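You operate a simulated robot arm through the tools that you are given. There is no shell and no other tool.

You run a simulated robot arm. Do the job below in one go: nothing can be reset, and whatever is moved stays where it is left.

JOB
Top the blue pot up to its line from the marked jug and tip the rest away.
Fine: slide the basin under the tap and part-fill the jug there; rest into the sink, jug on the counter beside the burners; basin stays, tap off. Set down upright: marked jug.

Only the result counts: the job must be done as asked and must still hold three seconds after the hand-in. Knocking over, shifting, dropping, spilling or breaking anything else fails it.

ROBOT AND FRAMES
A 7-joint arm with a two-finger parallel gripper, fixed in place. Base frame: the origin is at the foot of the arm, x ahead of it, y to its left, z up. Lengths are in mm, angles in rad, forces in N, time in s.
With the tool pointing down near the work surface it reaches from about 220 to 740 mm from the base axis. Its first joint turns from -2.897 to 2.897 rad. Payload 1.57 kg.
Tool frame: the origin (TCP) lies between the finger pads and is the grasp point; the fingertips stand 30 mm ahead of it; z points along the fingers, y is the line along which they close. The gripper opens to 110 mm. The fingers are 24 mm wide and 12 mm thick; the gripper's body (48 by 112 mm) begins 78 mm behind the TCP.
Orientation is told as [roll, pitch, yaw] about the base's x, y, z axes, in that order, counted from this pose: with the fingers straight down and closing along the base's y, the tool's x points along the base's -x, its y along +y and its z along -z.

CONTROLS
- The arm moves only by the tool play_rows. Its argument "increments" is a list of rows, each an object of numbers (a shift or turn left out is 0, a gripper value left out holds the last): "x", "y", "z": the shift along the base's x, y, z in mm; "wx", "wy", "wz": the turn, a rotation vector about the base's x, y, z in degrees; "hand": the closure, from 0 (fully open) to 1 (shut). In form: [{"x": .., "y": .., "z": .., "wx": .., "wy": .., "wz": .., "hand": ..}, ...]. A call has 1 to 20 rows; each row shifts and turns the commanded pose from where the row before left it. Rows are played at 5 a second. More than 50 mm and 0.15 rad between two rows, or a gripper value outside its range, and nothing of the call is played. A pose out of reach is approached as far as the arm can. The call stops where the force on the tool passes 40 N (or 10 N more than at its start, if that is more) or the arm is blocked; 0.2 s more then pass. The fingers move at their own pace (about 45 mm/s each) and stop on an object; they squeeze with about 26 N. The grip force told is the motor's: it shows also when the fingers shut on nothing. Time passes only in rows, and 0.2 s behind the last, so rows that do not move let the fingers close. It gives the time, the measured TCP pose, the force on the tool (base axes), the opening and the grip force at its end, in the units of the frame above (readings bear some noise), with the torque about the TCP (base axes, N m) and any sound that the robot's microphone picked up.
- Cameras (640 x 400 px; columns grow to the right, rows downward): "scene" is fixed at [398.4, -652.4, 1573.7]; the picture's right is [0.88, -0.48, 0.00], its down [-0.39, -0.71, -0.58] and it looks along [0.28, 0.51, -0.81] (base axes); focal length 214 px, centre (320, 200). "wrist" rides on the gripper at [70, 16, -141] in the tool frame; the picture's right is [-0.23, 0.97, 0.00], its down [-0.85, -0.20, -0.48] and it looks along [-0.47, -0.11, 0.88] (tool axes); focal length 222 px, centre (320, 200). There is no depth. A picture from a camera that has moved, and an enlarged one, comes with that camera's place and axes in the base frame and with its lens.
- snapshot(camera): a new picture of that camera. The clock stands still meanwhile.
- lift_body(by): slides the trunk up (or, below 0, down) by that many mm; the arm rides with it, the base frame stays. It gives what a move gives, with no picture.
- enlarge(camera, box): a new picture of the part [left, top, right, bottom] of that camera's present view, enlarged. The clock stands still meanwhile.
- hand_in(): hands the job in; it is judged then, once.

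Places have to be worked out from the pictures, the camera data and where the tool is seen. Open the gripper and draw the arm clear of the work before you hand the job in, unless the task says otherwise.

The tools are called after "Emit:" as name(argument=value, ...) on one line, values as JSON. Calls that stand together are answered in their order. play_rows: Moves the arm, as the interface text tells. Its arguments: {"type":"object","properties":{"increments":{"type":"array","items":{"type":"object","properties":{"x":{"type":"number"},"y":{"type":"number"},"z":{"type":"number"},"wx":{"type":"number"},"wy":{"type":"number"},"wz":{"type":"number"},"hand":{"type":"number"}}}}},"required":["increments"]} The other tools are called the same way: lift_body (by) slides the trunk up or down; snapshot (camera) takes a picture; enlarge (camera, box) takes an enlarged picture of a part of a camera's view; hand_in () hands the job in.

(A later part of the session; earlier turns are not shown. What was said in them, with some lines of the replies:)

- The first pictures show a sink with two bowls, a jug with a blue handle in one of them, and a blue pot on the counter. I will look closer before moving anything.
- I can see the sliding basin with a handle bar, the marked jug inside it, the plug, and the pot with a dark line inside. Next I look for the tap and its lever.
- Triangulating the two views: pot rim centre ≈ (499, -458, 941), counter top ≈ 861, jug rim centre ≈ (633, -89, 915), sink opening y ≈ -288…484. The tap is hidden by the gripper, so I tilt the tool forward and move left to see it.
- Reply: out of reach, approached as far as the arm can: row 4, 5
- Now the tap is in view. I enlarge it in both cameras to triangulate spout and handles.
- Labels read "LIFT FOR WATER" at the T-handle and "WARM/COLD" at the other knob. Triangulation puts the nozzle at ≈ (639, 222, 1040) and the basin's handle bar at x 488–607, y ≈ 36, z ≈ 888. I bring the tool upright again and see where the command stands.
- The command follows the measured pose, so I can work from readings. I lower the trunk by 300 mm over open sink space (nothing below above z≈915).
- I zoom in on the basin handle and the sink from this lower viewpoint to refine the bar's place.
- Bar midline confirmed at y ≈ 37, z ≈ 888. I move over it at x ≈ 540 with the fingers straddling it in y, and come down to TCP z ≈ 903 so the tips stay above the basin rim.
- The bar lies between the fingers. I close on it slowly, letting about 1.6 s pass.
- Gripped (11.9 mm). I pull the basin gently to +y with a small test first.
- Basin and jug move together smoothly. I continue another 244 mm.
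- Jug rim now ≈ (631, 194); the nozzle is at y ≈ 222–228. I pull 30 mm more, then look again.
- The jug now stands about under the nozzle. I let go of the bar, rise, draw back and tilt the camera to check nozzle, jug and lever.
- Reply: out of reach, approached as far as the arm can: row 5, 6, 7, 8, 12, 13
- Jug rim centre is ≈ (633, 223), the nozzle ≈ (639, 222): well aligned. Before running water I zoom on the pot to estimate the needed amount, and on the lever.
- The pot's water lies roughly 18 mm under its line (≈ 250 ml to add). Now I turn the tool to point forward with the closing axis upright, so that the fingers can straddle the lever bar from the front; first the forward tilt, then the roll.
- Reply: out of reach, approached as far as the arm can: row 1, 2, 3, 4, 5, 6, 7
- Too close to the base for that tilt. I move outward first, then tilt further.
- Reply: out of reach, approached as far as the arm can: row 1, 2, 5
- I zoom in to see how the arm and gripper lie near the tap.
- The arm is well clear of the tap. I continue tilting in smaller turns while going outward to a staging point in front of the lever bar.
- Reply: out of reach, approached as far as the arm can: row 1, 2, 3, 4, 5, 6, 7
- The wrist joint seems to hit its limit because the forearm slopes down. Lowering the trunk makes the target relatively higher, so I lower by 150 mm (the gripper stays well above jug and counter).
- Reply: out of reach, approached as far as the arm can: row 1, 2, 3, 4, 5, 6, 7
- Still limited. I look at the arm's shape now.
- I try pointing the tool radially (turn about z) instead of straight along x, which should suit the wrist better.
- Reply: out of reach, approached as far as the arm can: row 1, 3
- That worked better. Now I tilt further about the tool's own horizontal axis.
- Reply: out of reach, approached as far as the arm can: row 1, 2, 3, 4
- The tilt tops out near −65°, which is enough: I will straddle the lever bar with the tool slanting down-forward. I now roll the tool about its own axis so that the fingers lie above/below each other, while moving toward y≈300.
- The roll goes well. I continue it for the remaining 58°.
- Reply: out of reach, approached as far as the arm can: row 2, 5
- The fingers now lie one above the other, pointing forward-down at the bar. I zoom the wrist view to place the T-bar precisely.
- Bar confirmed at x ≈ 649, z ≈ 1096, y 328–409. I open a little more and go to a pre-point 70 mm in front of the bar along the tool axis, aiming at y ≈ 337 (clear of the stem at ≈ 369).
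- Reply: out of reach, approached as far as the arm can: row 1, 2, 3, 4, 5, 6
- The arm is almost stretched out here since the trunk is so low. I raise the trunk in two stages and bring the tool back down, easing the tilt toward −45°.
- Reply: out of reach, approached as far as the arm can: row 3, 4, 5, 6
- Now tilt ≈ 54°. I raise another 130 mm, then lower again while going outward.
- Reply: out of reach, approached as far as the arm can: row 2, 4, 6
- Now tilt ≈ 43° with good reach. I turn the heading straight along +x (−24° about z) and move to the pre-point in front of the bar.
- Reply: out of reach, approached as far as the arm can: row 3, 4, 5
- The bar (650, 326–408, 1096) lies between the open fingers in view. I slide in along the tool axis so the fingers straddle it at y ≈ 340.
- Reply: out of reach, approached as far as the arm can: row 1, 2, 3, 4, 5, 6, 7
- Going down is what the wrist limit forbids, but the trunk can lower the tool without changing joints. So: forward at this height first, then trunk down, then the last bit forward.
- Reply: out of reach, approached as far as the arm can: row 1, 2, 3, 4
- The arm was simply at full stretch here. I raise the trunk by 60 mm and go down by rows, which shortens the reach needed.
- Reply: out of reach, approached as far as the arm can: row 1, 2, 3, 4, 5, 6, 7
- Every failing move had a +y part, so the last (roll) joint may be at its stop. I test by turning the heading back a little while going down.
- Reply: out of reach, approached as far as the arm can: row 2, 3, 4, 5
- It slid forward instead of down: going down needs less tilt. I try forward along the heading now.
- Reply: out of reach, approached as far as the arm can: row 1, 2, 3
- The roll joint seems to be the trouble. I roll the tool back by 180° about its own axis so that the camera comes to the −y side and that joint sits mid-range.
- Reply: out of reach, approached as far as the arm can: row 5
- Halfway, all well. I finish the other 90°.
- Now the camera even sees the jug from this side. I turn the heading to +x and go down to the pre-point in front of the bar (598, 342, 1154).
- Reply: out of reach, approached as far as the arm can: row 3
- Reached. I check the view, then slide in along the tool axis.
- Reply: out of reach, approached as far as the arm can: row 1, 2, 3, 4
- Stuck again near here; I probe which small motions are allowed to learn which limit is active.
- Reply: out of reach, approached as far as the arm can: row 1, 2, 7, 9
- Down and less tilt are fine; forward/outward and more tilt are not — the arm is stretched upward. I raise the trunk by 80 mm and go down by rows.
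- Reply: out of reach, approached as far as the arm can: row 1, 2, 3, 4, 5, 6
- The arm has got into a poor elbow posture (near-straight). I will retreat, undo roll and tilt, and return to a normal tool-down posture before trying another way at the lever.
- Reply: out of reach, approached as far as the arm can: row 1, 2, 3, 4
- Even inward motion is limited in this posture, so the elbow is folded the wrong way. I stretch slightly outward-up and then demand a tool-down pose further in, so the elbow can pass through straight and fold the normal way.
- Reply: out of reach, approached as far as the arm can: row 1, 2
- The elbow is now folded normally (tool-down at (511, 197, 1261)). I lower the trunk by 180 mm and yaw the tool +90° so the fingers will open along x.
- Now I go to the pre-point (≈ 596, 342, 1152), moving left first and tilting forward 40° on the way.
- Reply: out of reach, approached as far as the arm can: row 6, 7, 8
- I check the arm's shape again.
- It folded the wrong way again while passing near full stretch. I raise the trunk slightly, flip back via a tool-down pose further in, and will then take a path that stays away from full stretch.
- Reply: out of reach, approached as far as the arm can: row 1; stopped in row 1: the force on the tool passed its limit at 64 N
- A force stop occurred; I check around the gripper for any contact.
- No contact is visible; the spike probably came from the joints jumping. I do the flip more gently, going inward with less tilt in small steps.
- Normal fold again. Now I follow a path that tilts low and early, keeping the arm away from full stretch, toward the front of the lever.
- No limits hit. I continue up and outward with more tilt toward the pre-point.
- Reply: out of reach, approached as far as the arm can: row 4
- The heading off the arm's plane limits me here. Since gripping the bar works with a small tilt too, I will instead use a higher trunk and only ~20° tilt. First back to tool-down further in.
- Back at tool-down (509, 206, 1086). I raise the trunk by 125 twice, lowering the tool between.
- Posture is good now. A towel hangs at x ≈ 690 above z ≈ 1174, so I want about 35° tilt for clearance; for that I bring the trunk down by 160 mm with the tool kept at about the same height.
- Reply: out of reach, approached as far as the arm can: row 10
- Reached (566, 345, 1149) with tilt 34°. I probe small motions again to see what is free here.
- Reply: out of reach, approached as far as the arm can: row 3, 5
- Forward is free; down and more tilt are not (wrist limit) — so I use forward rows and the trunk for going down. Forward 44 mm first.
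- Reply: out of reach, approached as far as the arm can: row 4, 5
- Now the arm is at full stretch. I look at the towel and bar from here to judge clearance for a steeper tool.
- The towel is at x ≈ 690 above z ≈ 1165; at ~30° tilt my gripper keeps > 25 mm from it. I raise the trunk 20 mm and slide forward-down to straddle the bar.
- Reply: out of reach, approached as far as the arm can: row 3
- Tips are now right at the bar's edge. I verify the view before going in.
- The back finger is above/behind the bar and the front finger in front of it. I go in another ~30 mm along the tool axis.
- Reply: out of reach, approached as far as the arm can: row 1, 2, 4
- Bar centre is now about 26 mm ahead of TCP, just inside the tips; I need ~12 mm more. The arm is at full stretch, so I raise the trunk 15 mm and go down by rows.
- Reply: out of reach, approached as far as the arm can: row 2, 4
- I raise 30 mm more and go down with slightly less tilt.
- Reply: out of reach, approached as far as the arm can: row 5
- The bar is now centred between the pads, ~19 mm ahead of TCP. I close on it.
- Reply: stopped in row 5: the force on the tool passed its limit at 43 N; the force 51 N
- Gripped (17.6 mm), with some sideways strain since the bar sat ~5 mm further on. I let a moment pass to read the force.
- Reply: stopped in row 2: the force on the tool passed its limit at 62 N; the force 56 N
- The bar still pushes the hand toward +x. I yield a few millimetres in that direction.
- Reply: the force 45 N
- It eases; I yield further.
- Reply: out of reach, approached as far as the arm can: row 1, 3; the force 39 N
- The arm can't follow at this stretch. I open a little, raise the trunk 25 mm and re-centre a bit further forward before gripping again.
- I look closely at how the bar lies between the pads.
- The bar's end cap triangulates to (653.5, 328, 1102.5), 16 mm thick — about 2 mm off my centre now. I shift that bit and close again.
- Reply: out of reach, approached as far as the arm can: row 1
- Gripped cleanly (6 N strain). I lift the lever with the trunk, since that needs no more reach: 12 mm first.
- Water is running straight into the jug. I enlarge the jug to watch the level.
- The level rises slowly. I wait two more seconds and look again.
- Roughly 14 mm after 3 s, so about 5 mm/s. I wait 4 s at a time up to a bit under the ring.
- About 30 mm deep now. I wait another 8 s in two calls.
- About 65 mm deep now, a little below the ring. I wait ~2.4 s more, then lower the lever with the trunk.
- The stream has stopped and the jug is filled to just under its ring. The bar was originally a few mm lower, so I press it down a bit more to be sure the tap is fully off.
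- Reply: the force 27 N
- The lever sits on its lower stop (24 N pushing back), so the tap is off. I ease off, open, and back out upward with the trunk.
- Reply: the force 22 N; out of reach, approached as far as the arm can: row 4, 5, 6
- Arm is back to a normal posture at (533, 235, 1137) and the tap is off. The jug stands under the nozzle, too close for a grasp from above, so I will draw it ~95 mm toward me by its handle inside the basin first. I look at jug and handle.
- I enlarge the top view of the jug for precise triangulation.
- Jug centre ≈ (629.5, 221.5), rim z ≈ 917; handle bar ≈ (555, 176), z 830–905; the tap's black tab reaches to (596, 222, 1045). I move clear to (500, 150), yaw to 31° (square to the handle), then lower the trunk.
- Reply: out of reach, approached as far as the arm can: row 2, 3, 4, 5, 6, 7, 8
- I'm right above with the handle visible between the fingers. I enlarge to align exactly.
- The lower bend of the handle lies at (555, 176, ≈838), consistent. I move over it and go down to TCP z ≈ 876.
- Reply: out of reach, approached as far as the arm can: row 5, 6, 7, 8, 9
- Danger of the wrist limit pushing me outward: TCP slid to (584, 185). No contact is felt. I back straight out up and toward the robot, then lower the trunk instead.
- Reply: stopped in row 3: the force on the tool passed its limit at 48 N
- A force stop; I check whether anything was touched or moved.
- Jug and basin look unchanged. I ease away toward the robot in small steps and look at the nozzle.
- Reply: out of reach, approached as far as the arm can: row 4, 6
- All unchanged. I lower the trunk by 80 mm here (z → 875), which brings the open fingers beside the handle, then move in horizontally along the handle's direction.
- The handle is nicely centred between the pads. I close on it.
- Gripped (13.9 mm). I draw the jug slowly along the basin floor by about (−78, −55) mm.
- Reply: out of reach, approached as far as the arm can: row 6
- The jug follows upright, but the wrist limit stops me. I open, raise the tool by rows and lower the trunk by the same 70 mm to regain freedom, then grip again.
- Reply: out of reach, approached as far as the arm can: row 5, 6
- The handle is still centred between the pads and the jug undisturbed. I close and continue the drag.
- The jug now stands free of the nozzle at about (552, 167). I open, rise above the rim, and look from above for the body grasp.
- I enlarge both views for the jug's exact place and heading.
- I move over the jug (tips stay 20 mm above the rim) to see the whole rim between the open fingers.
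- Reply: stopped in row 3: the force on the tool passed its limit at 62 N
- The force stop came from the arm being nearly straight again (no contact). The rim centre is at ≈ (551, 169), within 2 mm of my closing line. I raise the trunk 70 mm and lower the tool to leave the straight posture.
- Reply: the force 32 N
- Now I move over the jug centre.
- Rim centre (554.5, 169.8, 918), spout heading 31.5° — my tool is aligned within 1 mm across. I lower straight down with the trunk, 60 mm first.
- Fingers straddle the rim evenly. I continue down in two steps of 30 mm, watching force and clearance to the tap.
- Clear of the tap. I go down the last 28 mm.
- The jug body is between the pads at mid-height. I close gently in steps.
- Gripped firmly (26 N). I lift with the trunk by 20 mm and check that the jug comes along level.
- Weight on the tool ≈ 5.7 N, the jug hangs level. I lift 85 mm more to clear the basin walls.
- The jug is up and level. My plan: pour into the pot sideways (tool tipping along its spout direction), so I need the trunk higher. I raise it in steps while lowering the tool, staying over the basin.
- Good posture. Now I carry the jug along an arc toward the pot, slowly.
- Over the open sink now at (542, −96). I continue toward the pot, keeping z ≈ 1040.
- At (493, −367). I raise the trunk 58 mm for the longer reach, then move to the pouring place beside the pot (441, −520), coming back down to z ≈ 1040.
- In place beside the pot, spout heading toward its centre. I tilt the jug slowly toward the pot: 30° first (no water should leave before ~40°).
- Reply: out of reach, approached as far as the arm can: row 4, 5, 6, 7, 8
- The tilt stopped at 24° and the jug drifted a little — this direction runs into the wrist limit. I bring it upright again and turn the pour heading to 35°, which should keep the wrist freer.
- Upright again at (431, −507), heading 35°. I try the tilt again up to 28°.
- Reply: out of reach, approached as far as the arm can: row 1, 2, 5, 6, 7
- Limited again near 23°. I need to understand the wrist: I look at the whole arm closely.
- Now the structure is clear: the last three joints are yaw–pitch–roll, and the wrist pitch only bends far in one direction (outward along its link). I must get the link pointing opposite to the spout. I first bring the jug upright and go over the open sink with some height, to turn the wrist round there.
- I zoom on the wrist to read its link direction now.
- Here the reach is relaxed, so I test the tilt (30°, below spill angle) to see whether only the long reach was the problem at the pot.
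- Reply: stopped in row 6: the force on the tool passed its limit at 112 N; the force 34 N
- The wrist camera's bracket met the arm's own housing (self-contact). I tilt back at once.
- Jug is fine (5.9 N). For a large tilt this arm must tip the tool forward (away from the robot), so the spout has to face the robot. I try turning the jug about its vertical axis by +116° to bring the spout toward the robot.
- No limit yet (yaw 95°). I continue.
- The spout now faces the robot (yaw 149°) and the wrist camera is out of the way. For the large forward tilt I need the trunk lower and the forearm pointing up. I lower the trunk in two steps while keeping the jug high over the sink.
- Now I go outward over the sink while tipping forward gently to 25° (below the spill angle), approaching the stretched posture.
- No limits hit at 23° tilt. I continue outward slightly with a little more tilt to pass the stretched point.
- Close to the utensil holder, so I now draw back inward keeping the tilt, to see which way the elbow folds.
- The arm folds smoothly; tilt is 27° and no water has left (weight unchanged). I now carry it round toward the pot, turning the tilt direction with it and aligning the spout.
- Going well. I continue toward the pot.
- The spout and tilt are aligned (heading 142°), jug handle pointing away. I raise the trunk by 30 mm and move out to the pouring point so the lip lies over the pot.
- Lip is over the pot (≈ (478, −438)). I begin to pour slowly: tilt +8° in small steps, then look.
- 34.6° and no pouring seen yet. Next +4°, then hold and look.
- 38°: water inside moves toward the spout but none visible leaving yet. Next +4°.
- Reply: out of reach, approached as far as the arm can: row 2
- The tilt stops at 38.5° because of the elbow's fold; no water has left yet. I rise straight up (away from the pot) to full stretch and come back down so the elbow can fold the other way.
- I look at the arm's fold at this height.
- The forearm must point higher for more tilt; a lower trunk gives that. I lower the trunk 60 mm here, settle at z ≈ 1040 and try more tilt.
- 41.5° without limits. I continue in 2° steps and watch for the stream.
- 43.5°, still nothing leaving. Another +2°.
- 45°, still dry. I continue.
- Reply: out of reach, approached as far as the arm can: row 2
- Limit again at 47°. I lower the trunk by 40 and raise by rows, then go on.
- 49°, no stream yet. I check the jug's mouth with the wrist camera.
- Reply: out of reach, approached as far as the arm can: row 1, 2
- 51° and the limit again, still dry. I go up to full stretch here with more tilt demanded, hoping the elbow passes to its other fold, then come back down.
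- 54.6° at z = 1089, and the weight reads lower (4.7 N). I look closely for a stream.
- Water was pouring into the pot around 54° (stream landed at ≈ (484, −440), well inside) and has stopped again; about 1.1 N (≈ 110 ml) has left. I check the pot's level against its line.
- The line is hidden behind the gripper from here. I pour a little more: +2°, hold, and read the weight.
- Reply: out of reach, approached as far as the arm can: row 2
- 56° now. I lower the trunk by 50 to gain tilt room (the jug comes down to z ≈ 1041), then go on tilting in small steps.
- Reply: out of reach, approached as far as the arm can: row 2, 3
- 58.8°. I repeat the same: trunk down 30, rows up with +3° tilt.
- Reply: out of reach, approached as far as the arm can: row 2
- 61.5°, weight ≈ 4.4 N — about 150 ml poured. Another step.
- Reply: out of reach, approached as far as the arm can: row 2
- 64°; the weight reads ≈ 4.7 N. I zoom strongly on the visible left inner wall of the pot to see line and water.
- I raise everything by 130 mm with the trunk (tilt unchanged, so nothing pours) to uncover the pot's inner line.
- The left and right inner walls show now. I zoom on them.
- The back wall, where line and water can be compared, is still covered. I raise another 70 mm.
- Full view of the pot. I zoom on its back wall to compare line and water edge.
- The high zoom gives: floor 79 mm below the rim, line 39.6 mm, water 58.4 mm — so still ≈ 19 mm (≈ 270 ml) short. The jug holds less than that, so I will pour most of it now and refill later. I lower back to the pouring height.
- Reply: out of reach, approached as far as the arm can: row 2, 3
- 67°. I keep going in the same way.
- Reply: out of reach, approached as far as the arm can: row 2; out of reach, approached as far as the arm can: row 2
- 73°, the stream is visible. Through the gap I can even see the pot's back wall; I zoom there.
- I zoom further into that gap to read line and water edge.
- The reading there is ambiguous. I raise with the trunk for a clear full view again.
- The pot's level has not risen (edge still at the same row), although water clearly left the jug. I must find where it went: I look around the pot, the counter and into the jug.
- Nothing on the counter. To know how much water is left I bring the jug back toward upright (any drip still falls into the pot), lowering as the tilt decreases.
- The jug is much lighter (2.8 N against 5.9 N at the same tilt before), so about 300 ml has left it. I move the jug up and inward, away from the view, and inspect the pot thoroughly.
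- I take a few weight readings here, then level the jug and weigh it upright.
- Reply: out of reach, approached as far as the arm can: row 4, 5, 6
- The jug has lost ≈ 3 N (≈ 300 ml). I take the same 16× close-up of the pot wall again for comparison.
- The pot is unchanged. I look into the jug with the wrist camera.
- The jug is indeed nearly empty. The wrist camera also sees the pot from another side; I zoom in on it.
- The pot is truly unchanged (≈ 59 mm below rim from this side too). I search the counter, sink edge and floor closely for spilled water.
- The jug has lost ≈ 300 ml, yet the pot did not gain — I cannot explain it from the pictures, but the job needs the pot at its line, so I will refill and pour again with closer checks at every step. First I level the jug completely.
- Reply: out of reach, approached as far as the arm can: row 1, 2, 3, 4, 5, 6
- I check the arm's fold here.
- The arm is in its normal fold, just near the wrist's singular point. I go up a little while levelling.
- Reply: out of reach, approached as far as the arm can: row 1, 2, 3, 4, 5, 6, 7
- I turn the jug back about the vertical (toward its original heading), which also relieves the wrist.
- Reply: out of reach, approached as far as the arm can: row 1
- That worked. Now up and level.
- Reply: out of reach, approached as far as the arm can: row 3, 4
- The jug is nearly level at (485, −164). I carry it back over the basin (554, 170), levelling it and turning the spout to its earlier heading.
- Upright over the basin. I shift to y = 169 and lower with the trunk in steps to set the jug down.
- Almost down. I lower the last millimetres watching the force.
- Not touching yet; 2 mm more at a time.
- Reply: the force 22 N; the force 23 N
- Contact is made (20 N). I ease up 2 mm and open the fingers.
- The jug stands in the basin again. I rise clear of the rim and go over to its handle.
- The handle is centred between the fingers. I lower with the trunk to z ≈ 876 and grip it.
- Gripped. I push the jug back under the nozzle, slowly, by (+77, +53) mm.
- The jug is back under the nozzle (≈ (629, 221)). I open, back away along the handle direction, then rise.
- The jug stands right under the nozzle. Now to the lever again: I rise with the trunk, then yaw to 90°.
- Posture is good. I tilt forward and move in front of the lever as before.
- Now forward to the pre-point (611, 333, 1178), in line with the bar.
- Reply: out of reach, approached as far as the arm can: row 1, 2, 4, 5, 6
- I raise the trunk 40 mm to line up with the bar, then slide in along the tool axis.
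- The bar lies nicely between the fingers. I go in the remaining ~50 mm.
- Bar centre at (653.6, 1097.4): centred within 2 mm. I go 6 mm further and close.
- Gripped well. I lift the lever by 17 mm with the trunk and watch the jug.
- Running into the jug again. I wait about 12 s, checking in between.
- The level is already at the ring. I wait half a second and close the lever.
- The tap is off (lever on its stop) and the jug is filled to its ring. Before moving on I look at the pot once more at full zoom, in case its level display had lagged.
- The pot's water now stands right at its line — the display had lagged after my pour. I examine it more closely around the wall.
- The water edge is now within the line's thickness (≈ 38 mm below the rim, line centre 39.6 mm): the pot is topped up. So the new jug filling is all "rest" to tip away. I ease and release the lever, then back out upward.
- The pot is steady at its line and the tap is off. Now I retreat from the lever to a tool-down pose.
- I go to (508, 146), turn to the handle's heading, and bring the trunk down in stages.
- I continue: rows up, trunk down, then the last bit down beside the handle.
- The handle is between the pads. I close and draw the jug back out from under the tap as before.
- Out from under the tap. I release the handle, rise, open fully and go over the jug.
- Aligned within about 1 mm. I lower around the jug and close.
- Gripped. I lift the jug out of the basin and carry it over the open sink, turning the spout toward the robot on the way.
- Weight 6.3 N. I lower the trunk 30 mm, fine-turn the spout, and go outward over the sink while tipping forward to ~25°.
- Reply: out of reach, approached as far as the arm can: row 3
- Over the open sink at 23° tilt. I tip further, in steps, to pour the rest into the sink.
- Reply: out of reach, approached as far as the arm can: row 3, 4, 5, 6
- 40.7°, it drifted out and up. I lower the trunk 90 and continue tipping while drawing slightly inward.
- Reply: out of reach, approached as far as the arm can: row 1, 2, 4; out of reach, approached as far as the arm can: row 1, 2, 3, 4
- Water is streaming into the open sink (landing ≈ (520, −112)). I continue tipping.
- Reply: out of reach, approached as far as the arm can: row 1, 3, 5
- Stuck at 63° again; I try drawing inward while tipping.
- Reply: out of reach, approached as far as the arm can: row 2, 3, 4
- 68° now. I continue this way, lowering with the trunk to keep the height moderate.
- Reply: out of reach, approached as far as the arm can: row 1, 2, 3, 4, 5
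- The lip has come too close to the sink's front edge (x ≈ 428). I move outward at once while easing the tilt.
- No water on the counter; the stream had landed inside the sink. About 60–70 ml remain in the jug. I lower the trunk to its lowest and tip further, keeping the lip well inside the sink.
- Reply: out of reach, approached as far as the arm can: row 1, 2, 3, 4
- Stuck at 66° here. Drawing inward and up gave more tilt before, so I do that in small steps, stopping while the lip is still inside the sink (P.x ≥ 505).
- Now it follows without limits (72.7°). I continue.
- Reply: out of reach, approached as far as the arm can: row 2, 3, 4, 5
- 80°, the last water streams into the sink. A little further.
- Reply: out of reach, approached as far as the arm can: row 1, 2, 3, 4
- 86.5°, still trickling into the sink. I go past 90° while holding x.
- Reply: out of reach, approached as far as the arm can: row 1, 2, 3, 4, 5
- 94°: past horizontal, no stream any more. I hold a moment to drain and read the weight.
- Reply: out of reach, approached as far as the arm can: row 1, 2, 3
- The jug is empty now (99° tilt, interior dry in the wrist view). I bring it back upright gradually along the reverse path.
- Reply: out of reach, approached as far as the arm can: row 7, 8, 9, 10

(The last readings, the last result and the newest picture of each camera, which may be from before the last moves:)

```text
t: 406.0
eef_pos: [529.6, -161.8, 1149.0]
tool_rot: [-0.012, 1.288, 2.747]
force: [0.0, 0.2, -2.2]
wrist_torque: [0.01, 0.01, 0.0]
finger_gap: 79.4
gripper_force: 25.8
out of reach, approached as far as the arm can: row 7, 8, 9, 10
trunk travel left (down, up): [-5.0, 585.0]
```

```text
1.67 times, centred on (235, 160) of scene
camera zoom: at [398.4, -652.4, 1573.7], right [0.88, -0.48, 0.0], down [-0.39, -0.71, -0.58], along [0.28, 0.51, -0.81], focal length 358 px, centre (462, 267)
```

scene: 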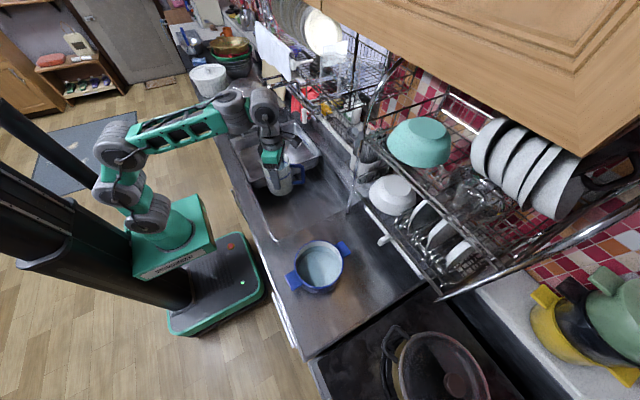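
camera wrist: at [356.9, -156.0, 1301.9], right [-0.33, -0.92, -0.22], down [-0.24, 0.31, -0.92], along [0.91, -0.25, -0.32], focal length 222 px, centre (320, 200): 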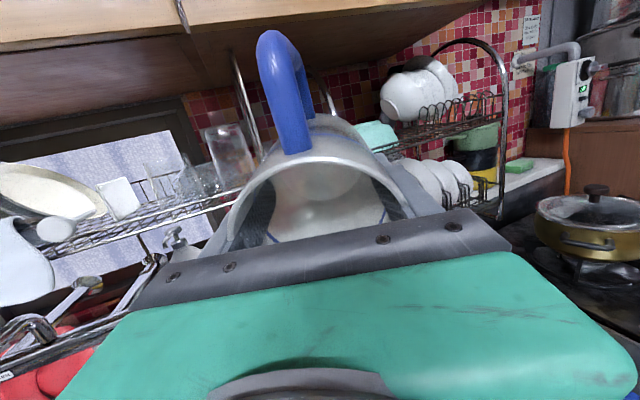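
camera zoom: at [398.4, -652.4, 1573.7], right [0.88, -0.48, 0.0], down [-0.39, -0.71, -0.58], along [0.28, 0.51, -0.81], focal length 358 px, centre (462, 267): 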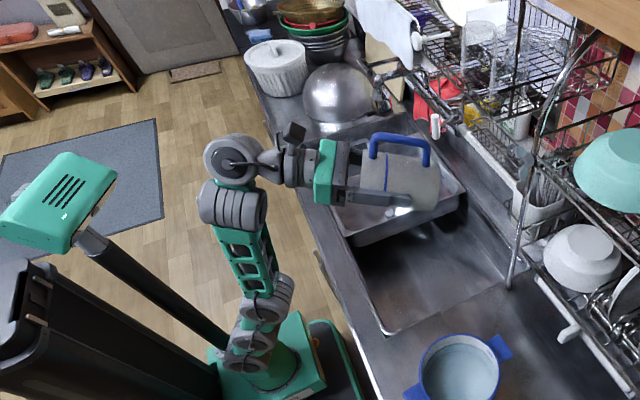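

73.8° now; I follow the earlier path back (outward and down), then raise the trunk as the tilt decreases.

Emit:
play_rows(increments=[{"z": -10, "x": 5, "y": 2}, {"z": -12, "x": 6, "y": 2, "wx": 0.5, "wy": 1.2}, {"z": -12, "x": 7, "y": 2, "wx": 0.5, "wy": 1.2}, {"z": -12, "x": 7, "y": 2, "wx": 0.5, "wy": 1.2}, {"z": -10, "x": 7, "y": 2, "wx": 0.5, "wy": 1.2}, {"z": -8, "x": 5, "y": 1, "wx": 0.5, "wy": 1.2}, {}])

Emit:
lift_body(by=65)

Emit:
play_rows(increments=[{"z": -8, "x": 3, "wx": 0.8, "wy": 1.9}, {"z": -10, "x": 3, "wx": 1.0, "wy": 2.4}, {"z": -10, "x": 3, "wx": 1.0, "wy": 2.4}, {"z": -10, "x": 3, "wx": 1.0, "wy": 2.4}, {}])

```text
t: 407.6
eef_pos: [569.2, -150.7, 1085.6]
tool_rot: [-0.012, 1.174, 2.747]
force: [0.4, 0.4, -1.1]
wrist_torque: [0.03, 0.0, -0.03]
finger_gap: 79.6
gripper_force: 25.5
trunk travel left (down, up): [-5.0, 585.0]
```

```text
t: 408.6
eef_pos: [568.2, -150.4, 1150.5]
tool_rot: [-0.013, 1.175, 2.748]
force: [0.1, 0.2, -0.9]
wrist_torque: [0.02, 0.01, -0.01]
finger_gap: 79.4
gripper_force: 25.9
trunk travel left (down, up): [-70.0, 520.0]
```

```text
t: 409.8
eef_pos: [579.5, -153.5, 1111.3]
tool_rot: [-0.012, 1.003, 2.747]
force: [0.3, 0.1, -1.1]
wrist_torque: [0.01, 0.03, 0.0]
finger_gap: 79.4
gripper_force: 25.7
trunk travel left (down, up): [-70.0, 520.0]
```

57°. I repeat: trunk up, rows down with less tilt.

Emit:
lift_body(by=70)

Emit:
play_rows(increments=[{"z": -10, "wx": 0.8, "wy": 1.9}, {"z": -12, "wx": 1.15, "wy": 2.77}, {"z": -12, "wx": 1.15, "wy": 2.77}, {"z": -12, "wx": 1.15, "wy": 2.77}, {"z": -12, "wx": 1.15, "wy": 2.77}, {"z": -10}, {}])

Emit:
lift_body(by=70)

Emit:
play_rows(increments=[{"z": -10, "wx": 0.8, "wy": 1.9}, {"z": -12, "wx": 1.15, "wy": 2.77}, {"z": -12, "wx": 1.15, "wy": 2.77}, {"z": -12, "wx": 1.15, "wy": 2.77}, {"z": -12, "x": -4, "wx": 1.15, "wy": 2.77}, {"z": -10, "x": -4}, {}])

Emit:
snapshot(camera="scene")

```text
t: 410.9
eef_pos: [579.7, -152.5, 1180.9]
tool_rot: [-0.013, 1.003, 2.745]
force: [0.0, -0.6, -1.3]
wrist_torque: [0.02, 0.04, -0.03]
finger_gap: 79.3
gripper_force: 26.3
trunk travel left (down, up): [-140.0, 450.0]
```

```text
t: 412.5
eef_pos: [578.9, -154.4, 1113.3]
tool_rot: [-0.01, 0.757, 2.749]
force: [0.5, -0.3, -1.5]
wrist_torque: [-0.02, -0.01, 0.0]
finger_gap: 79.1
gripper_force: 26.2
trunk travel left (down, up): [-140.0, 450.0]
```

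```text
t: 413.6
eef_pos: [580.0, -153.2, 1182.2]
tool_rot: [-0.013, 0.757, 2.747]
force: [0.7, 0.1, -1.2]
wrist_torque: [-0.03, 0.05, -0.01]
finger_gap: 79.4
gripper_force: 26.2
trunk travel left (down, up): [-210.0, 380.0]
```

```text
t: 415.2
eef_pos: [571.3, -153.2, 1114.1]
tool_rot: [-0.012, 0.512, 2.747]
force: [-0.1, -0.4, -1.5]
wrist_torque: [0.03, 0.06, -0.02]
finger_gap: 79.7
gripper_force: 26.4
trunk travel left (down, up): [-210.0, 380.0]
```

```text
taken
```

scene: 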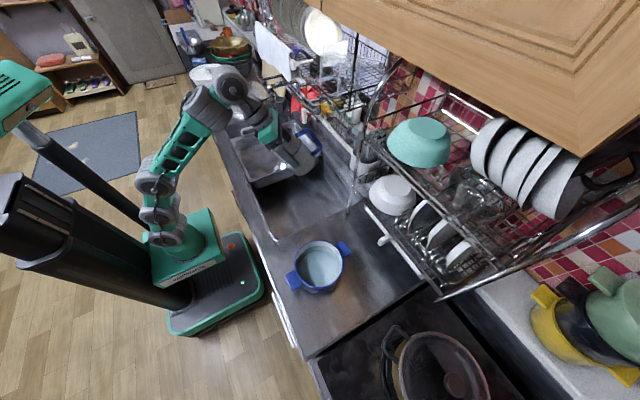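

29° left. Another trunk step and the jug comes upright; I also turn it back somewhat to relieve the wrist.

Emit:
lift_body(by=60)

Emit:
play_rows(increments=[{"z": -8, "x": -4, "wx": 0.8, "wy": 1.9}, {"z": -12, "x": -8, "wx": 1.3, "wy": 3.2}, {"z": -12, "x": -8, "wx": 1.3, "wy": 3.2}, {"z": -12, "x": -8, "wx": 1.3, "wy": 3.2}, {"z": -12, "x": -8, "wx": 1.3, "wy": 3.2}, {"z": -12, "x": -8, "wx": 1.3, "wy": 3.2}, {"z": -10, "x": -6, "wx": 1.3, "wy": 3.2}, {"z": -8, "x": -4, "wx": 1.0, "wy": 2.5}, {}])

Emit:
snapshot(camera="scene")

```text
t: 416.2
eef_pos: [569.6, -153.8, 1173.9]
tool_rot: [-0.012, 0.513, 2.745]
force: [-0.5, 0.7, -1.8]
wrist_torque: [0.04, 0.01, 0.0]
finger_gap: 79.5
gripper_force: 26.3
trunk travel left (down, up): [-270.0, 320.0]
```

```text
t: 418.2
eef_pos: [518.8, -142.6, 1086.2]
tool_rot: [0.006, 0.067, 2.743]
force: [-0.3, 0.6, -1.9]
wrist_torque: [0.0, 0.02, 0.0]
finger_gap: 79.3
gripper_force: 26.7
out of reach, approached as far as the arm can: row 7, 8
trunk travel left (down, up): [-270.0, 320.0]
```

```text
taken
```

scene: 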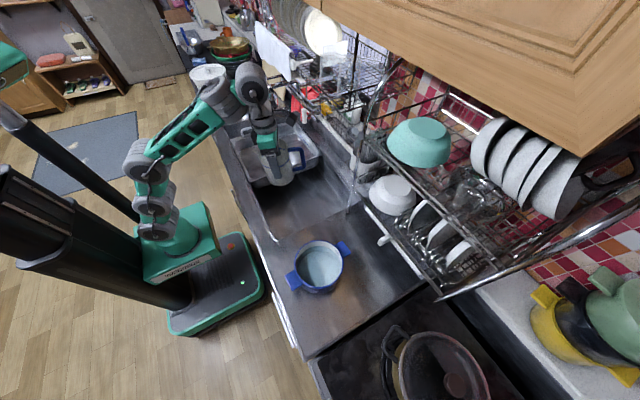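

Upright over the sink (3.8° left), posture normal. I check the pot and scene once more before placing the jug.

Emit:
enlarge(camera="scene", box=[305, 238, 345, 263])

Emit:
play_rows(increments=[{"wz": -4, "y": -5}, {"wz": -7, "y": -8, "wx": 0.3, "wy": 0.8}, {"wz": -8, "y": -8, "wx": 0.3, "wy": 0.8}, {"wz": -8, "y": -8, "wx": 0.3, "wy": 0.8}, {"wz": -8, "y": -8, "wx": 0.3, "wy": 0.6}, {"wz": -8, "y": -8}, {"wz": -8, "y": -8}, {"wz": -8, "y": -8}, {"wz": -8, "y": -8}, {"wz": -8, "y": -8}, {"wz": -8, "y": -8}, {"wz": -8, "y": -8}, {"wz": -8, "y": -8}, {"wz": -8, "y": -8}, {"wz": -6, "y": -6}, {}])

```text
16.00 times, centred on (325, 250) of scene
camera zoom: at [398.4, -652.4, 1573.7], right [0.88, -0.48, 0.0], down [-0.39, -0.71, -0.58], along [0.28, 0.51, -0.81], focal length 3432 px, centre (240, -608)
```

zoom: 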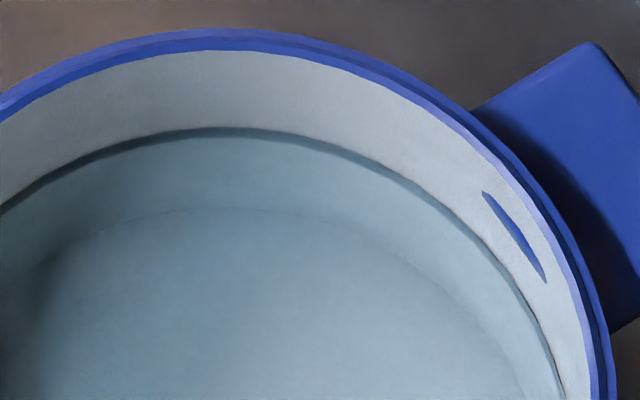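

```text
t: 421.6
eef_pos: [508.9, -252.8, 1030.8]
tool_rot: [0.01, 0.016, 0.774]
force: [0.1, 0.1, -1.0]
wrist_torque: [0.02, -0.02, 0.05]
finger_gap: 79.3
gripper_force: 26.2
out of reach, approached as far as the arm can: row 5, 11, 13
trunk travel left (down, up): [-270.0, 320.0]
```

The pot is steady at its line. I raise the trunk stepwise and head toward the counter spot beside the burners.

Emit:
lift_body(by=90)

Emit:
play_rows(increments=[{"z": -10, "y": -4}, {"z": -15, "y": -8, "x": -2}, {"z": -15, "y": -10, "x": -2}, {"z": -15, "y": -10, "x": -3}, {"z": -10, "y": -10, "x": -3, "wx": -0.3, "wy": -0.5}, {"y": -10, "x": -3, "wx": -0.3, "wy": -0.4}, {}])

Emit:
lift_body(by=70)

Emit:
play_rows(increments=[{"z": -10, "y": -8, "x": -2}, {"z": -12, "y": -12, "x": -3}, {"z": -12, "y": -14, "x": -4}, {"z": -12, "y": -14, "x": -4}, {"z": -10, "y": -14, "x": -4, "wz": -1}, {"z": -5, "y": -14, "x": -5, "wz": -1}, {"y": -12, "x": -5, "wz": -1}, {}])

Emit:
snapshot(camera="scene")

```text
t: 422.8
eef_pos: [509.6, -252.7, 1120.1]
tool_rot: [0.011, 0.014, 0.775]
force: [0.3, 0.1, -2.6]
wrist_torque: [-0.02, -0.01, 0.0]
finger_gap: 79.8
gripper_force: 25.7
trunk travel left (down, up): [-360.0, 230.0]
```

```text
t: 424.4
eef_pos: [493.1, -305.1, 1054.8]
tool_rot: [-0.007, 0.009, 0.774]
force: [-0.4, -0.4, -1.7]
wrist_torque: [-0.01, -0.01, 0.01]
finger_gap: 79.3
gripper_force: 26.1
trunk travel left (down, up): [-360.0, 230.0]
```

```text
t: 425.5
eef_pos: [493.7, -305.6, 1125.2]
tool_rot: [-0.008, 0.013, 0.776]
force: [0.0, 0.6, -1.5]
wrist_torque: [0.03, -0.02, 0.04]
finger_gap: 79.8
gripper_force: 26.2
trunk travel left (down, up): [-430.0, 160.0]
```

```text
t: 427.3
eef_pos: [464.9, -393.6, 1062.4]
tool_rot: [-0.007, 0.01, 0.724]
force: [0.1, -0.7, -1.7]
wrist_torque: [0.0, -0.02, 0.0]
finger_gap: 79.6
gripper_force: 26.1
trunk travel left (down, up): [-430.0, 160.0]
```

```text
taken
```

scene: 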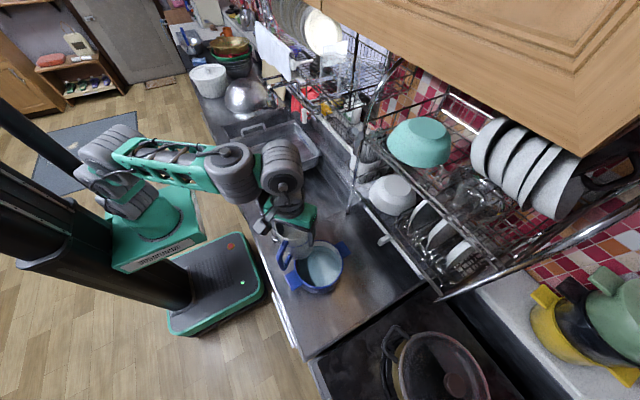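

I continue: trunk up 60, then over to (435, −530) at z ≈ 1050.

Emit:
lift_body(by=60)

Emit:
play_rows(increments=[{"z": -4, "y": -6, "x": -1}, {"z": -7, "y": -12, "x": -3}, {"z": -8, "y": -14, "x": -3}, {"z": -8, "y": -14, "x": -3}, {"z": -8, "y": -14, "x": -3}, {"z": -8, "y": -14, "x": -3}, {"z": -8, "y": -14, "x": -3}, {"z": -8, "y": -14, "x": -3}, {"z": -6, "y": -14, "x": -3}, {"z": -4, "y": -12, "x": -3}, {"y": -8, "x": -2}, {}])

Emit:
lift_body(by=50)

Emit:
play_rows(increments=[{"z": -6, "y": -5}, {"z": -8, "y": -8, "x": -2}, {"z": -8, "y": -9, "x": -3}, {"z": -8, "y": -9, "x": -3}, {"z": -8, "y": -8, "x": -2}, {"z": -6, "y": -4}, {}])

Emit:
enlarge(camera="scene", box=[230, 220, 390, 360])

```text
t: 428.3
eef_pos: [465.9, -393.2, 1122.2]
tool_rot: [-0.007, 0.01, 0.722]
force: [-0.4, -0.6, -1.6]
wrist_torque: [0.01, 0.0, 0.0]
finger_gap: 79.1
gripper_force: 26.1
trunk travel left (down, up): [-490.0, 100.0]
```

```text
t: 430.9
eef_pos: [434.8, -529.2, 1051.8]
tool_rot: [-0.008, 0.008, 0.722]
force: [-0.3, 0.3, -2.9]
wrist_torque: [0.02, -0.01, -0.01]
finger_gap: 79.4
gripper_force: 25.8
trunk travel left (down, up): [-490.0, 100.0]
```

```text
t: 431.8
eef_pos: [435.7, -528.1, 1102.5]
tool_rot: [-0.006, 0.011, 0.723]
force: [0.0, 0.5, -1.6]
wrist_torque: [-0.01, 0.0, 0.0]
finger_gap: 79.4
gripper_force: 26.1
trunk travel left (down, up): [-540.0, 50.0]
```

```text
t: 433.4
eef_pos: [421.8, -564.3, 1054.9]
tool_rot: [-0.007, 0.014, 0.722]
force: [0.3, -1.0, -1.8]
wrist_torque: [0.05, -0.01, 0.02]
finger_gap: 79.3
gripper_force: 26.2
out of reach, approached as far as the arm can: row 4, 6
trunk travel left (down, up): [-540.0, 50.0]
```

```text
2.86 times, centred on (310, 290) of scene
camera zoom: at [398.4, -652.4, 1573.7], right [0.88, -0.48, 0.0], down [-0.39, -0.71, -0.58], along [0.28, 0.51, -0.81], focal length 613 px, centre (349, -57)
```

zoom: 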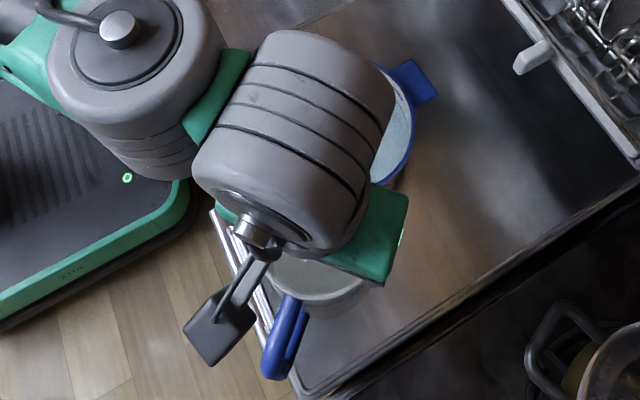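

I am at (422, −564), r ≈ 704. I raise the trunk 35 mm more to reach the last bit further from the pot.

Emit:
lift_body(by=35)

Emit:
play_rows(increments=[{"z": -6, "y": -3, "x": 1}, {"z": -8, "y": -4, "x": 1}, {"z": -8, "y": -4, "x": 1}, {"z": -8, "y": -4, "x": 1}, {"z": -8, "y": -2}, {}])

```text
t: 434.2
eef_pos: [422.5, -564.3, 1091.6]
tool_rot: [-0.008, 0.011, 0.723]
force: [-1.5, -0.5, -1.4]
wrist_torque: [0.04, 0.02, -0.01]
finger_gap: 79.7
gripper_force: 25.8
trunk travel left (down, up): [-575.0, 15.0]
```

```text
t: 435.6
eef_pos: [422.7, -573.1, 1051.7]
tool_rot: [-0.008, 0.012, 0.724]
force: [0.6, -0.2, -1.0]
wrist_torque: [0.03, 0.0, 0.03]
finger_gap: 79.5
gripper_force: 25.5
out of reach, approached as far as the arm can: row 2, 4
trunk travel left (down, up): [-575.0, 15.0]
```

Good spot: (423, −573), ≈ 19 mm from the pot and clear of both edges. I lower with the trunk in steps.

Emit:
lift_body(by=-95)

Emit:
enlarge(camera="scene", box=[230, 220, 390, 360])

Emit:
snapshot(camera="wrist")

```text
t: 436.9
eef_pos: [422.8, -573.9, 956.9]
tool_rot: [-0.009, 0.01, 0.723]
force: [-0.6, 0.5, -1.4]
wrist_torque: [-0.02, -0.01, -0.03]
finger_gap: 79.3
gripper_force: 26.0
trunk travel left (down, up): [-480.0, 110.0]
```

```text
2.86 times, centred on (310, 290) of scene
camera zoom: at [398.4, -652.4, 1573.7], right [0.88, -0.48, 0.0], down [-0.39, -0.71, -0.58], along [0.28, 0.51, -0.81], focal length 613 px, centre (349, -57)
```

zoom: 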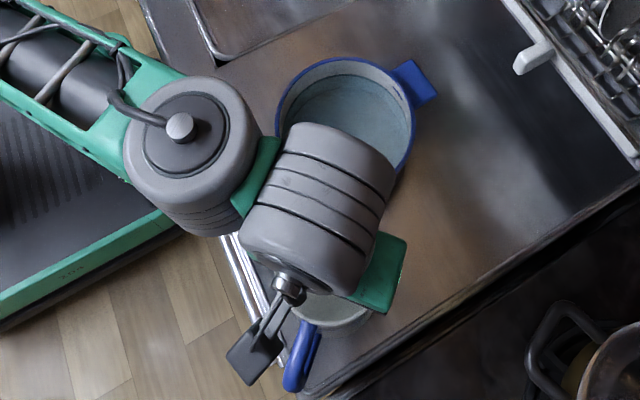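

```text
taken
camera wrist: at [360.2, -606.8, 1098.3], right [-0.47, 0.88, -0.01], down [0.77, 0.42, 0.47], along [0.42, 0.21, -0.88], focal length 222 px, centre (320, 200)
```

wrist: 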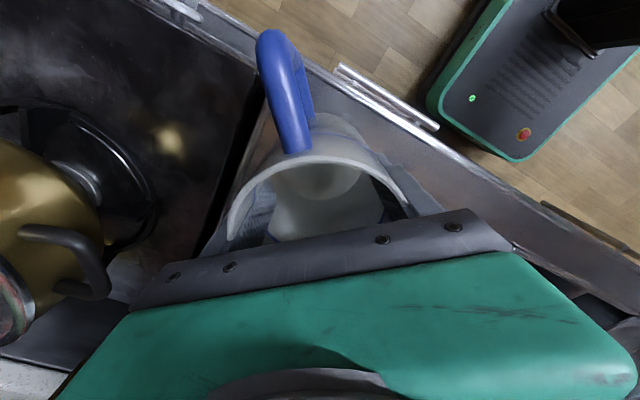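

The jug is empty and over the counter corner region. I continue down.

Emit:
lift_body(by=-22)

Emit:
lift_body(by=-5)

Emit:
play_rows(increments=[{}, {}])

Emit:
snapshot(camera="wrist")

```text
t: 437.6
eef_pos: [423.0, -573.3, 936.1]
tool_rot: [-0.01, 0.012, 0.721]
force: [0.8, -0.5, 3.1]
wrist_torque: [0.15, -0.06, -0.01]
finger_gap: 79.4
gripper_force: 26.3
trunk travel left (down, up): [-458.0, 132.0]
```

```text
t: 438.1
eef_pos: [422.2, -573.6, 933.7]
tool_rot: [-0.014, 0.011, 0.723]
force: [0.0, -3.8, 21.1]
wrist_torque: [0.58, 0.4, 0.06]
finger_gap: 78.8
gripper_force: 26.6
trunk travel left (down, up): [-453.0, 137.0]
```

```text
t: 438.7
eef_pos: [423.5, -573.5, 931.2]
tool_rot: [-0.011, 0.014, 0.722]
force: [0.7, -5.2, 21.4]
wrist_torque: [0.48, 0.4, 0.08]
finger_gap: 79.6
gripper_force: 25.8
trunk travel left (down, up): [-453.0, 137.0]
```

```text
taken
camera wrist: at [359.3, -606.1, 1072.8], right [-0.47, 0.88, -0.01], down [0.77, 0.42, 0.47], along [0.42, 0.21, -0.88], focal length 222 px, centre (320, 200)
```

wrist: 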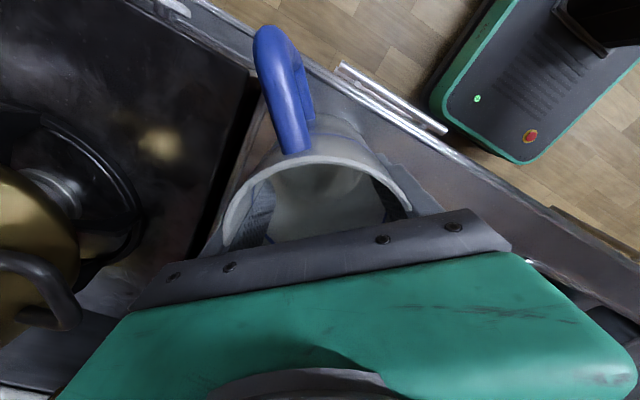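

Contact with the counter (21 N at z ≈ 932). I ease the pressure and then open gently, only as far as needed.

Emit:
lift_body(by=3)

Emit:
play_rows(increments=[{}, {}])

```text
t: 439.2
eef_pos: [422.2, -573.6, 931.5]
tool_rot: [-0.006, 0.011, 0.723]
force: [0.2, -3.4, 8.7]
wrist_torque: [0.18, 0.14, 0.09]
finger_gap: 79.6
gripper_force: 26.3
trunk travel left (down, up): [-456.0, 134.0]
```

```text
t: 439.8
eef_pos: [423.0, -573.4, 931.9]
tool_rot: [-0.007, 0.01, 0.723]
force: [-0.9, 0.7, 0.4]
wrist_torque: [0.07, 0.02, 0.01]
finger_gap: 79.4
gripper_force: 26.0
trunk travel left (down, up): [-456.0, 134.0]
```

The jug rests freely. I open the fingers a little at a time.

Emit:
play_rows(increments=[{"hand": 0.24}, {}, {"hand": 0.18}, {}, {"hand": 0.12}, {}, {"hand": 0.06}, {}, {}])

Emit:
lift_body(by=40)

Emit:
snapshot(camera="wrist")

Emit:
enlarge(camera="scene", box=[230, 220, 390, 360])

```text
t: 441.8
eef_pos: [422.7, -574.7, 932.9]
tool_rot: [-0.008, 0.01, 0.723]
force: [0.2, -0.1, 0.4]
wrist_torque: [0.0, 0.0, 0.01]
finger_gap: 103.5
gripper_force: 0.0
trunk travel left (down, up): [-456.0, 134.0]
```

```text
t: 442.7
eef_pos: [422.8, -574.3, 973.2]
tool_rot: [-0.008, 0.008, 0.722]
force: [-0.1, 0.3, -0.7]
wrist_torque: [0.0, -0.01, -0.04]
finger_gap: 103.3
gripper_force: 0.0
trunk travel left (down, up): [-496.0, 94.0]
```

```text
taken
camera wrist: at [360.3, -606.9, 1114.0], right [-0.47, 0.88, -0.01], down [0.77, 0.42, 0.47], along [0.42, 0.22, -0.88], focal length 222 px, centre (320, 200)
```

wrist: 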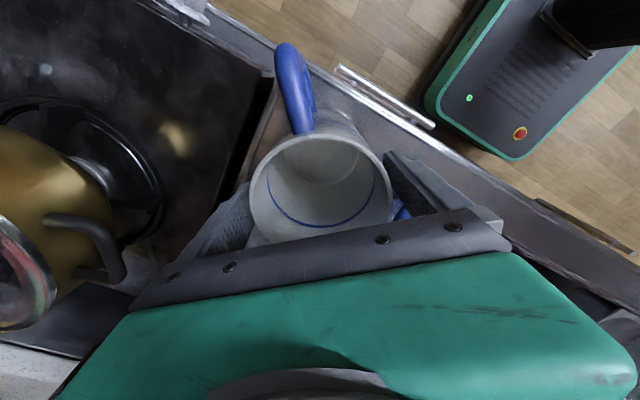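

```text
2.86 times, centred on (310, 290) of scene
camera zoom: at [398.4, -652.4, 1573.7], right [0.88, -0.48, 0.0], down [-0.39, -0.71, -0.58], along [0.28, 0.51, -0.81], focal length 613 px, centre (349, -57)
```

zoom: 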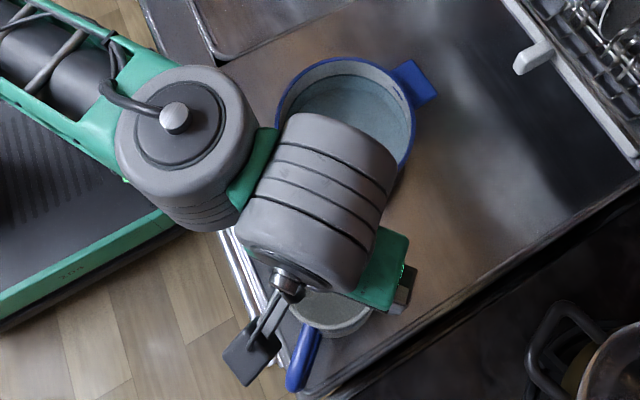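

The jug stands empty on the counter; I rise further and draw the arm clear toward the sink side.

Emit:
lift_body(by=88)

Emit:
play_rows(increments=[{"y": 6, "z": 6}, {"y": 10, "x": 1, "z": 8}, {"y": 14, "x": 2, "z": 8}, {"y": 16, "x": 2, "z": 6}, {"y": 16, "x": 3}, {"y": 16, "x": 3}, {"y": 16, "x": 3}, {"y": 16, "x": 3}, {"y": 16, "x": 3}, {"y": 16, "x": 3}, {"y": 16, "x": 3}, {"y": 16, "x": 3}, {"y": 16, "x": 3}, {"y": 16, "x": 3}, {"y": 16, "x": 2}, {"y": 16}, {"y": 16}, {"y": 12}, {"y": 6}, {}])

Emit:
snapshot(camera="scene")

Emit:
enlarge(camera="scene", box=[250, 220, 390, 350])

```text
t: 443.9
eef_pos: [423.3, -573.7, 1061.4]
tool_rot: [-0.006, 0.011, 0.723]
force: [-0.1, -0.2, 0.6]
wrist_torque: [0.04, 0.0, 0.0]
finger_gap: 103.2
gripper_force: 0.1
trunk travel left (down, up): [-584.0, 6.0]
```

```text
t: 448.1
eef_pos: [460.7, -301.3, 1091.4]
tool_rot: [0.0, 0.011, 0.723]
force: [-0.4, 0.5, 0.0]
wrist_torque: [0.01, -0.02, -0.01]
finger_gap: 103.4
gripper_force: 0.1
out of reach, approached as far as the arm can: row 19
trunk travel left (down, up): [-584.0, 6.0]
```

```text
taken
```

scene: 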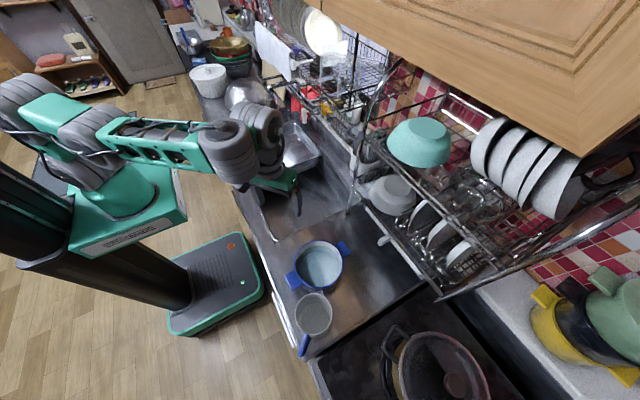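

```text
3.08 times, centred on (320, 285) of scene
camera zoom: at [398.4, -652.4, 1573.7], right [0.88, -0.48, 0.0], down [-0.39, -0.71, -0.58], along [0.28, 0.51, -0.81], focal length 660 px, centre (320, -62)
```

zoom: 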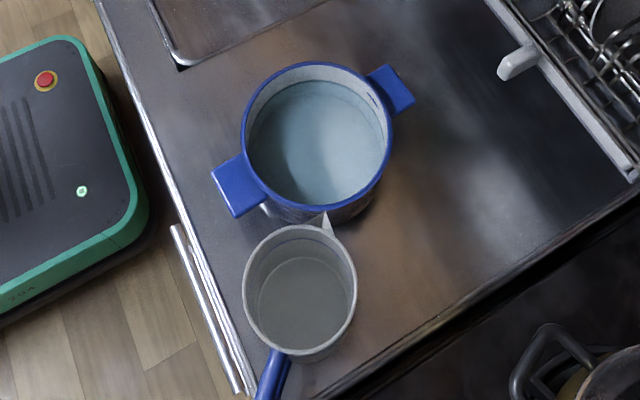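

Jug upright on the counter, arm clear. I make final close-up checks of the pot's level, the jug's inside, and the tap and basin.

Emit:
enlarge(camera="scene", box=[305, 238, 345, 263])

Emit:
enlarge(camera="scene", box=[285, 280, 345, 360])

Emit:
enlarge(camera="scene", box=[225, 60, 345, 190])

Emit:
snapshot(camera="wrist")

```text
16.00 times, centred on (325, 250) of scene
camera zoom: at [398.4, -652.4, 1573.7], right [0.88, -0.48, 0.0], down [-0.39, -0.71, -0.58], along [0.28, 0.51, -0.81], focal length 3432 px, centre (240, -608)
```

zoom: 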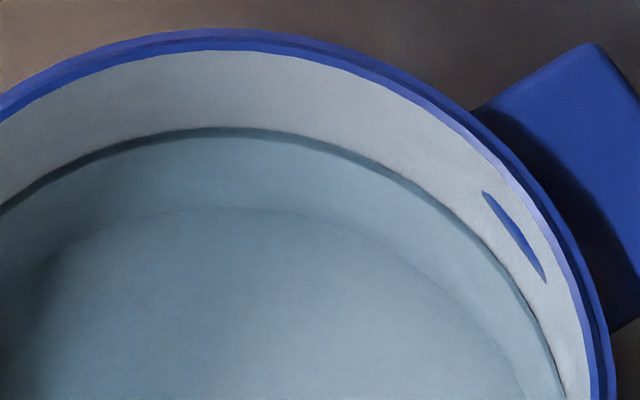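

```text
5.00 times, centred on (315, 320) of scene
camera zoom: at [398.4, -652.4, 1573.7], right [0.88, -0.48, 0.0], down [-0.39, -0.71, -0.58], along [0.28, 0.51, -0.81], focal length 1072 px, centre (345, -400)
```

zoom: 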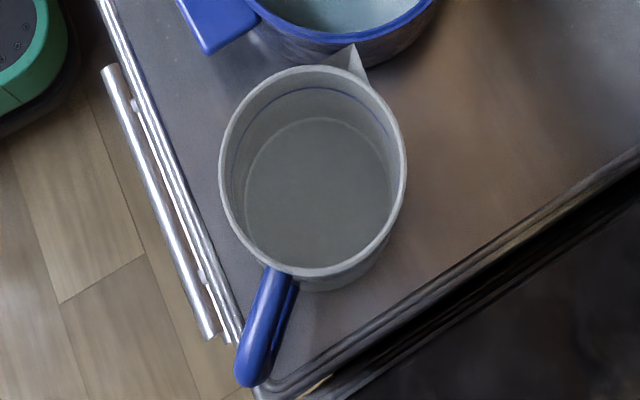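

```text
3.08 times, centred on (285, 125) of scene
camera zoom: at [398.4, -652.4, 1573.7], right [0.88, -0.48, 0.0], down [-0.39, -0.71, -0.58], along [0.28, 0.51, -0.81], focal length 660 px, centre (428, 431)
```

zoom: 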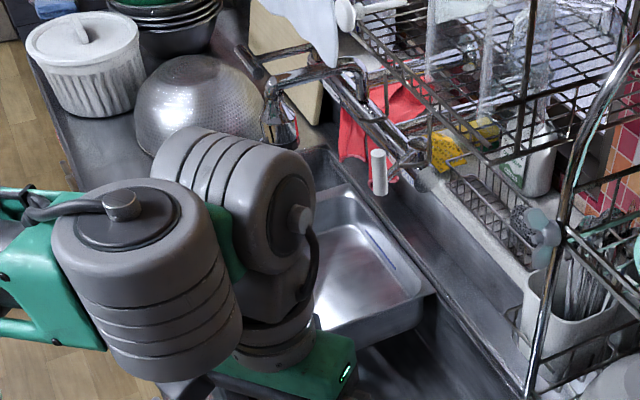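

```text
taken
camera wrist: at [398.0, -335.0, 1234.0], right [-0.47, 0.88, 0.0], down [0.78, 0.42, 0.47], along [0.41, 0.22, -0.88], focal length 222 px, centre (320, 200)
```

wrist: 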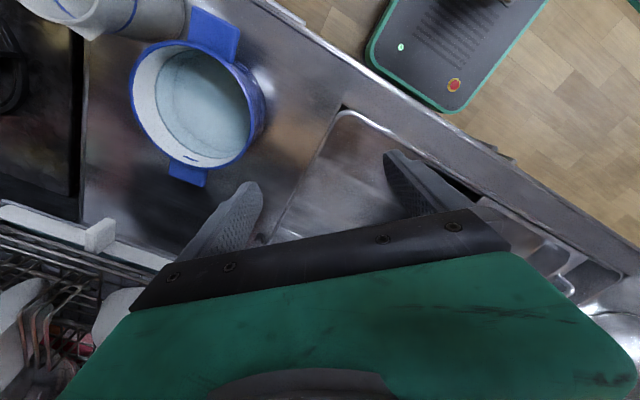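

All in order: pot at its line, jug empty and upright, tap off, basin under the tap. I open fully and draw the arm well clear over the sink before handing in.

Emit:
play_rows(increments=[{"hand": 0, "z": 8, "y": 6}, {"z": 10, "y": 12}, {"z": 12, "y": 16, "wz": -4}, {"z": 12, "y": 18, "wz": -5}, {"z": 12, "y": 18, "wz": -5}, {"z": 12, "y": 18, "wz": -5}, {"z": 12, "y": 18, "wz": -5}, {"z": 12, "y": 18, "wz": -5}, {"z": 12, "y": 18, "wz": -5}, {"z": 10, "y": 18, "wz": -5}, {"z": 8, "y": 18}, {"y": 16}, {"y": 10}, {}])

Emit:
snapshot(camera="scene")

Emit:
enlarge(camera="scene", box=[215, 60, 355, 200])

```text
t: 451.1
eef_pos: [462.2, -98.5, 1210.8]
tool_rot: [-0.01, 0.013, 0.04]
force: [-0.3, -0.4, -0.3]
wrist_torque: [0.0, 0.0, -0.04]
finger_gap: 110.2
gripper_force: 0.1
trunk travel left (down, up): [-584.0, 6.0]
```

```text
taken
```

scene: 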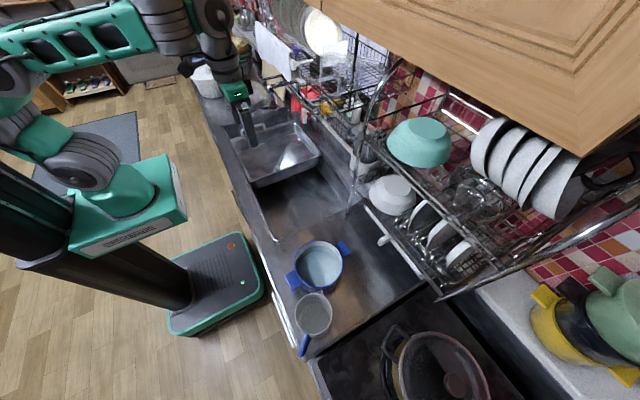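

```text
2.86 times, centred on (285, 130) of scene
camera zoom: at [398.4, -652.4, 1573.7], right [0.88, -0.48, 0.0], down [-0.39, -0.71, -0.58], along [0.28, 0.51, -0.81], focal length 613 px, centre (420, 400)
```

zoom: 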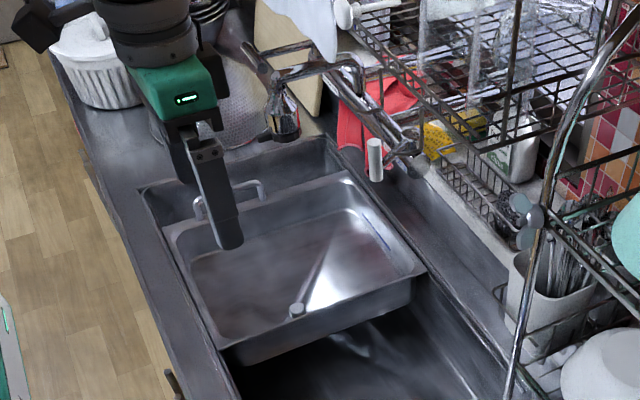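

The arm is clear with the gripper open. The pictures show the pot's water at its line, the jug empty and upright on the counter by the burners, the tap off and the basin under it. I hand the job in.

Emit:
hand_in()

```text
The job is handed in.
```

The job is handed in. In the last pictures, the blue pot's water is at its line. The tap is off and the basin is still under it. The marked jug stands upright and empty on the counter beside the burners. The gripper is open and the arm is clear.

- **Jug filled twice:** After the first pour the pot looked no fuller, so I refilled the jug to its ring mark. When I looked again, the pot was already at its line. I poured no more into it and tipped the whole second filling away.
- **Pot level unexplained:** By weight, about 300 ml left the jug in that first pour, and I saw no water on the counter. But the pot looked unchanged for at least 7 seconds afterwards and only showed full about a minute later. I can't explain the delay.
- **Level against the line:** The water sits about 1 mm above the centre of the line, within its thickness, and stayed there in every later picture.
- **Emptying the jug:** At one point the jug's lip was close to the sink's front edge. The stream appeared to land inside the sink, and the counter looked dry afterwards.
- **Unplanned force stops:** A few moves stopped on force in open space. One was the wrist camera's bracket touching the arm. Another came right after the wrist passed close to the tap's nozzle. Nothing looked moved afterwards.
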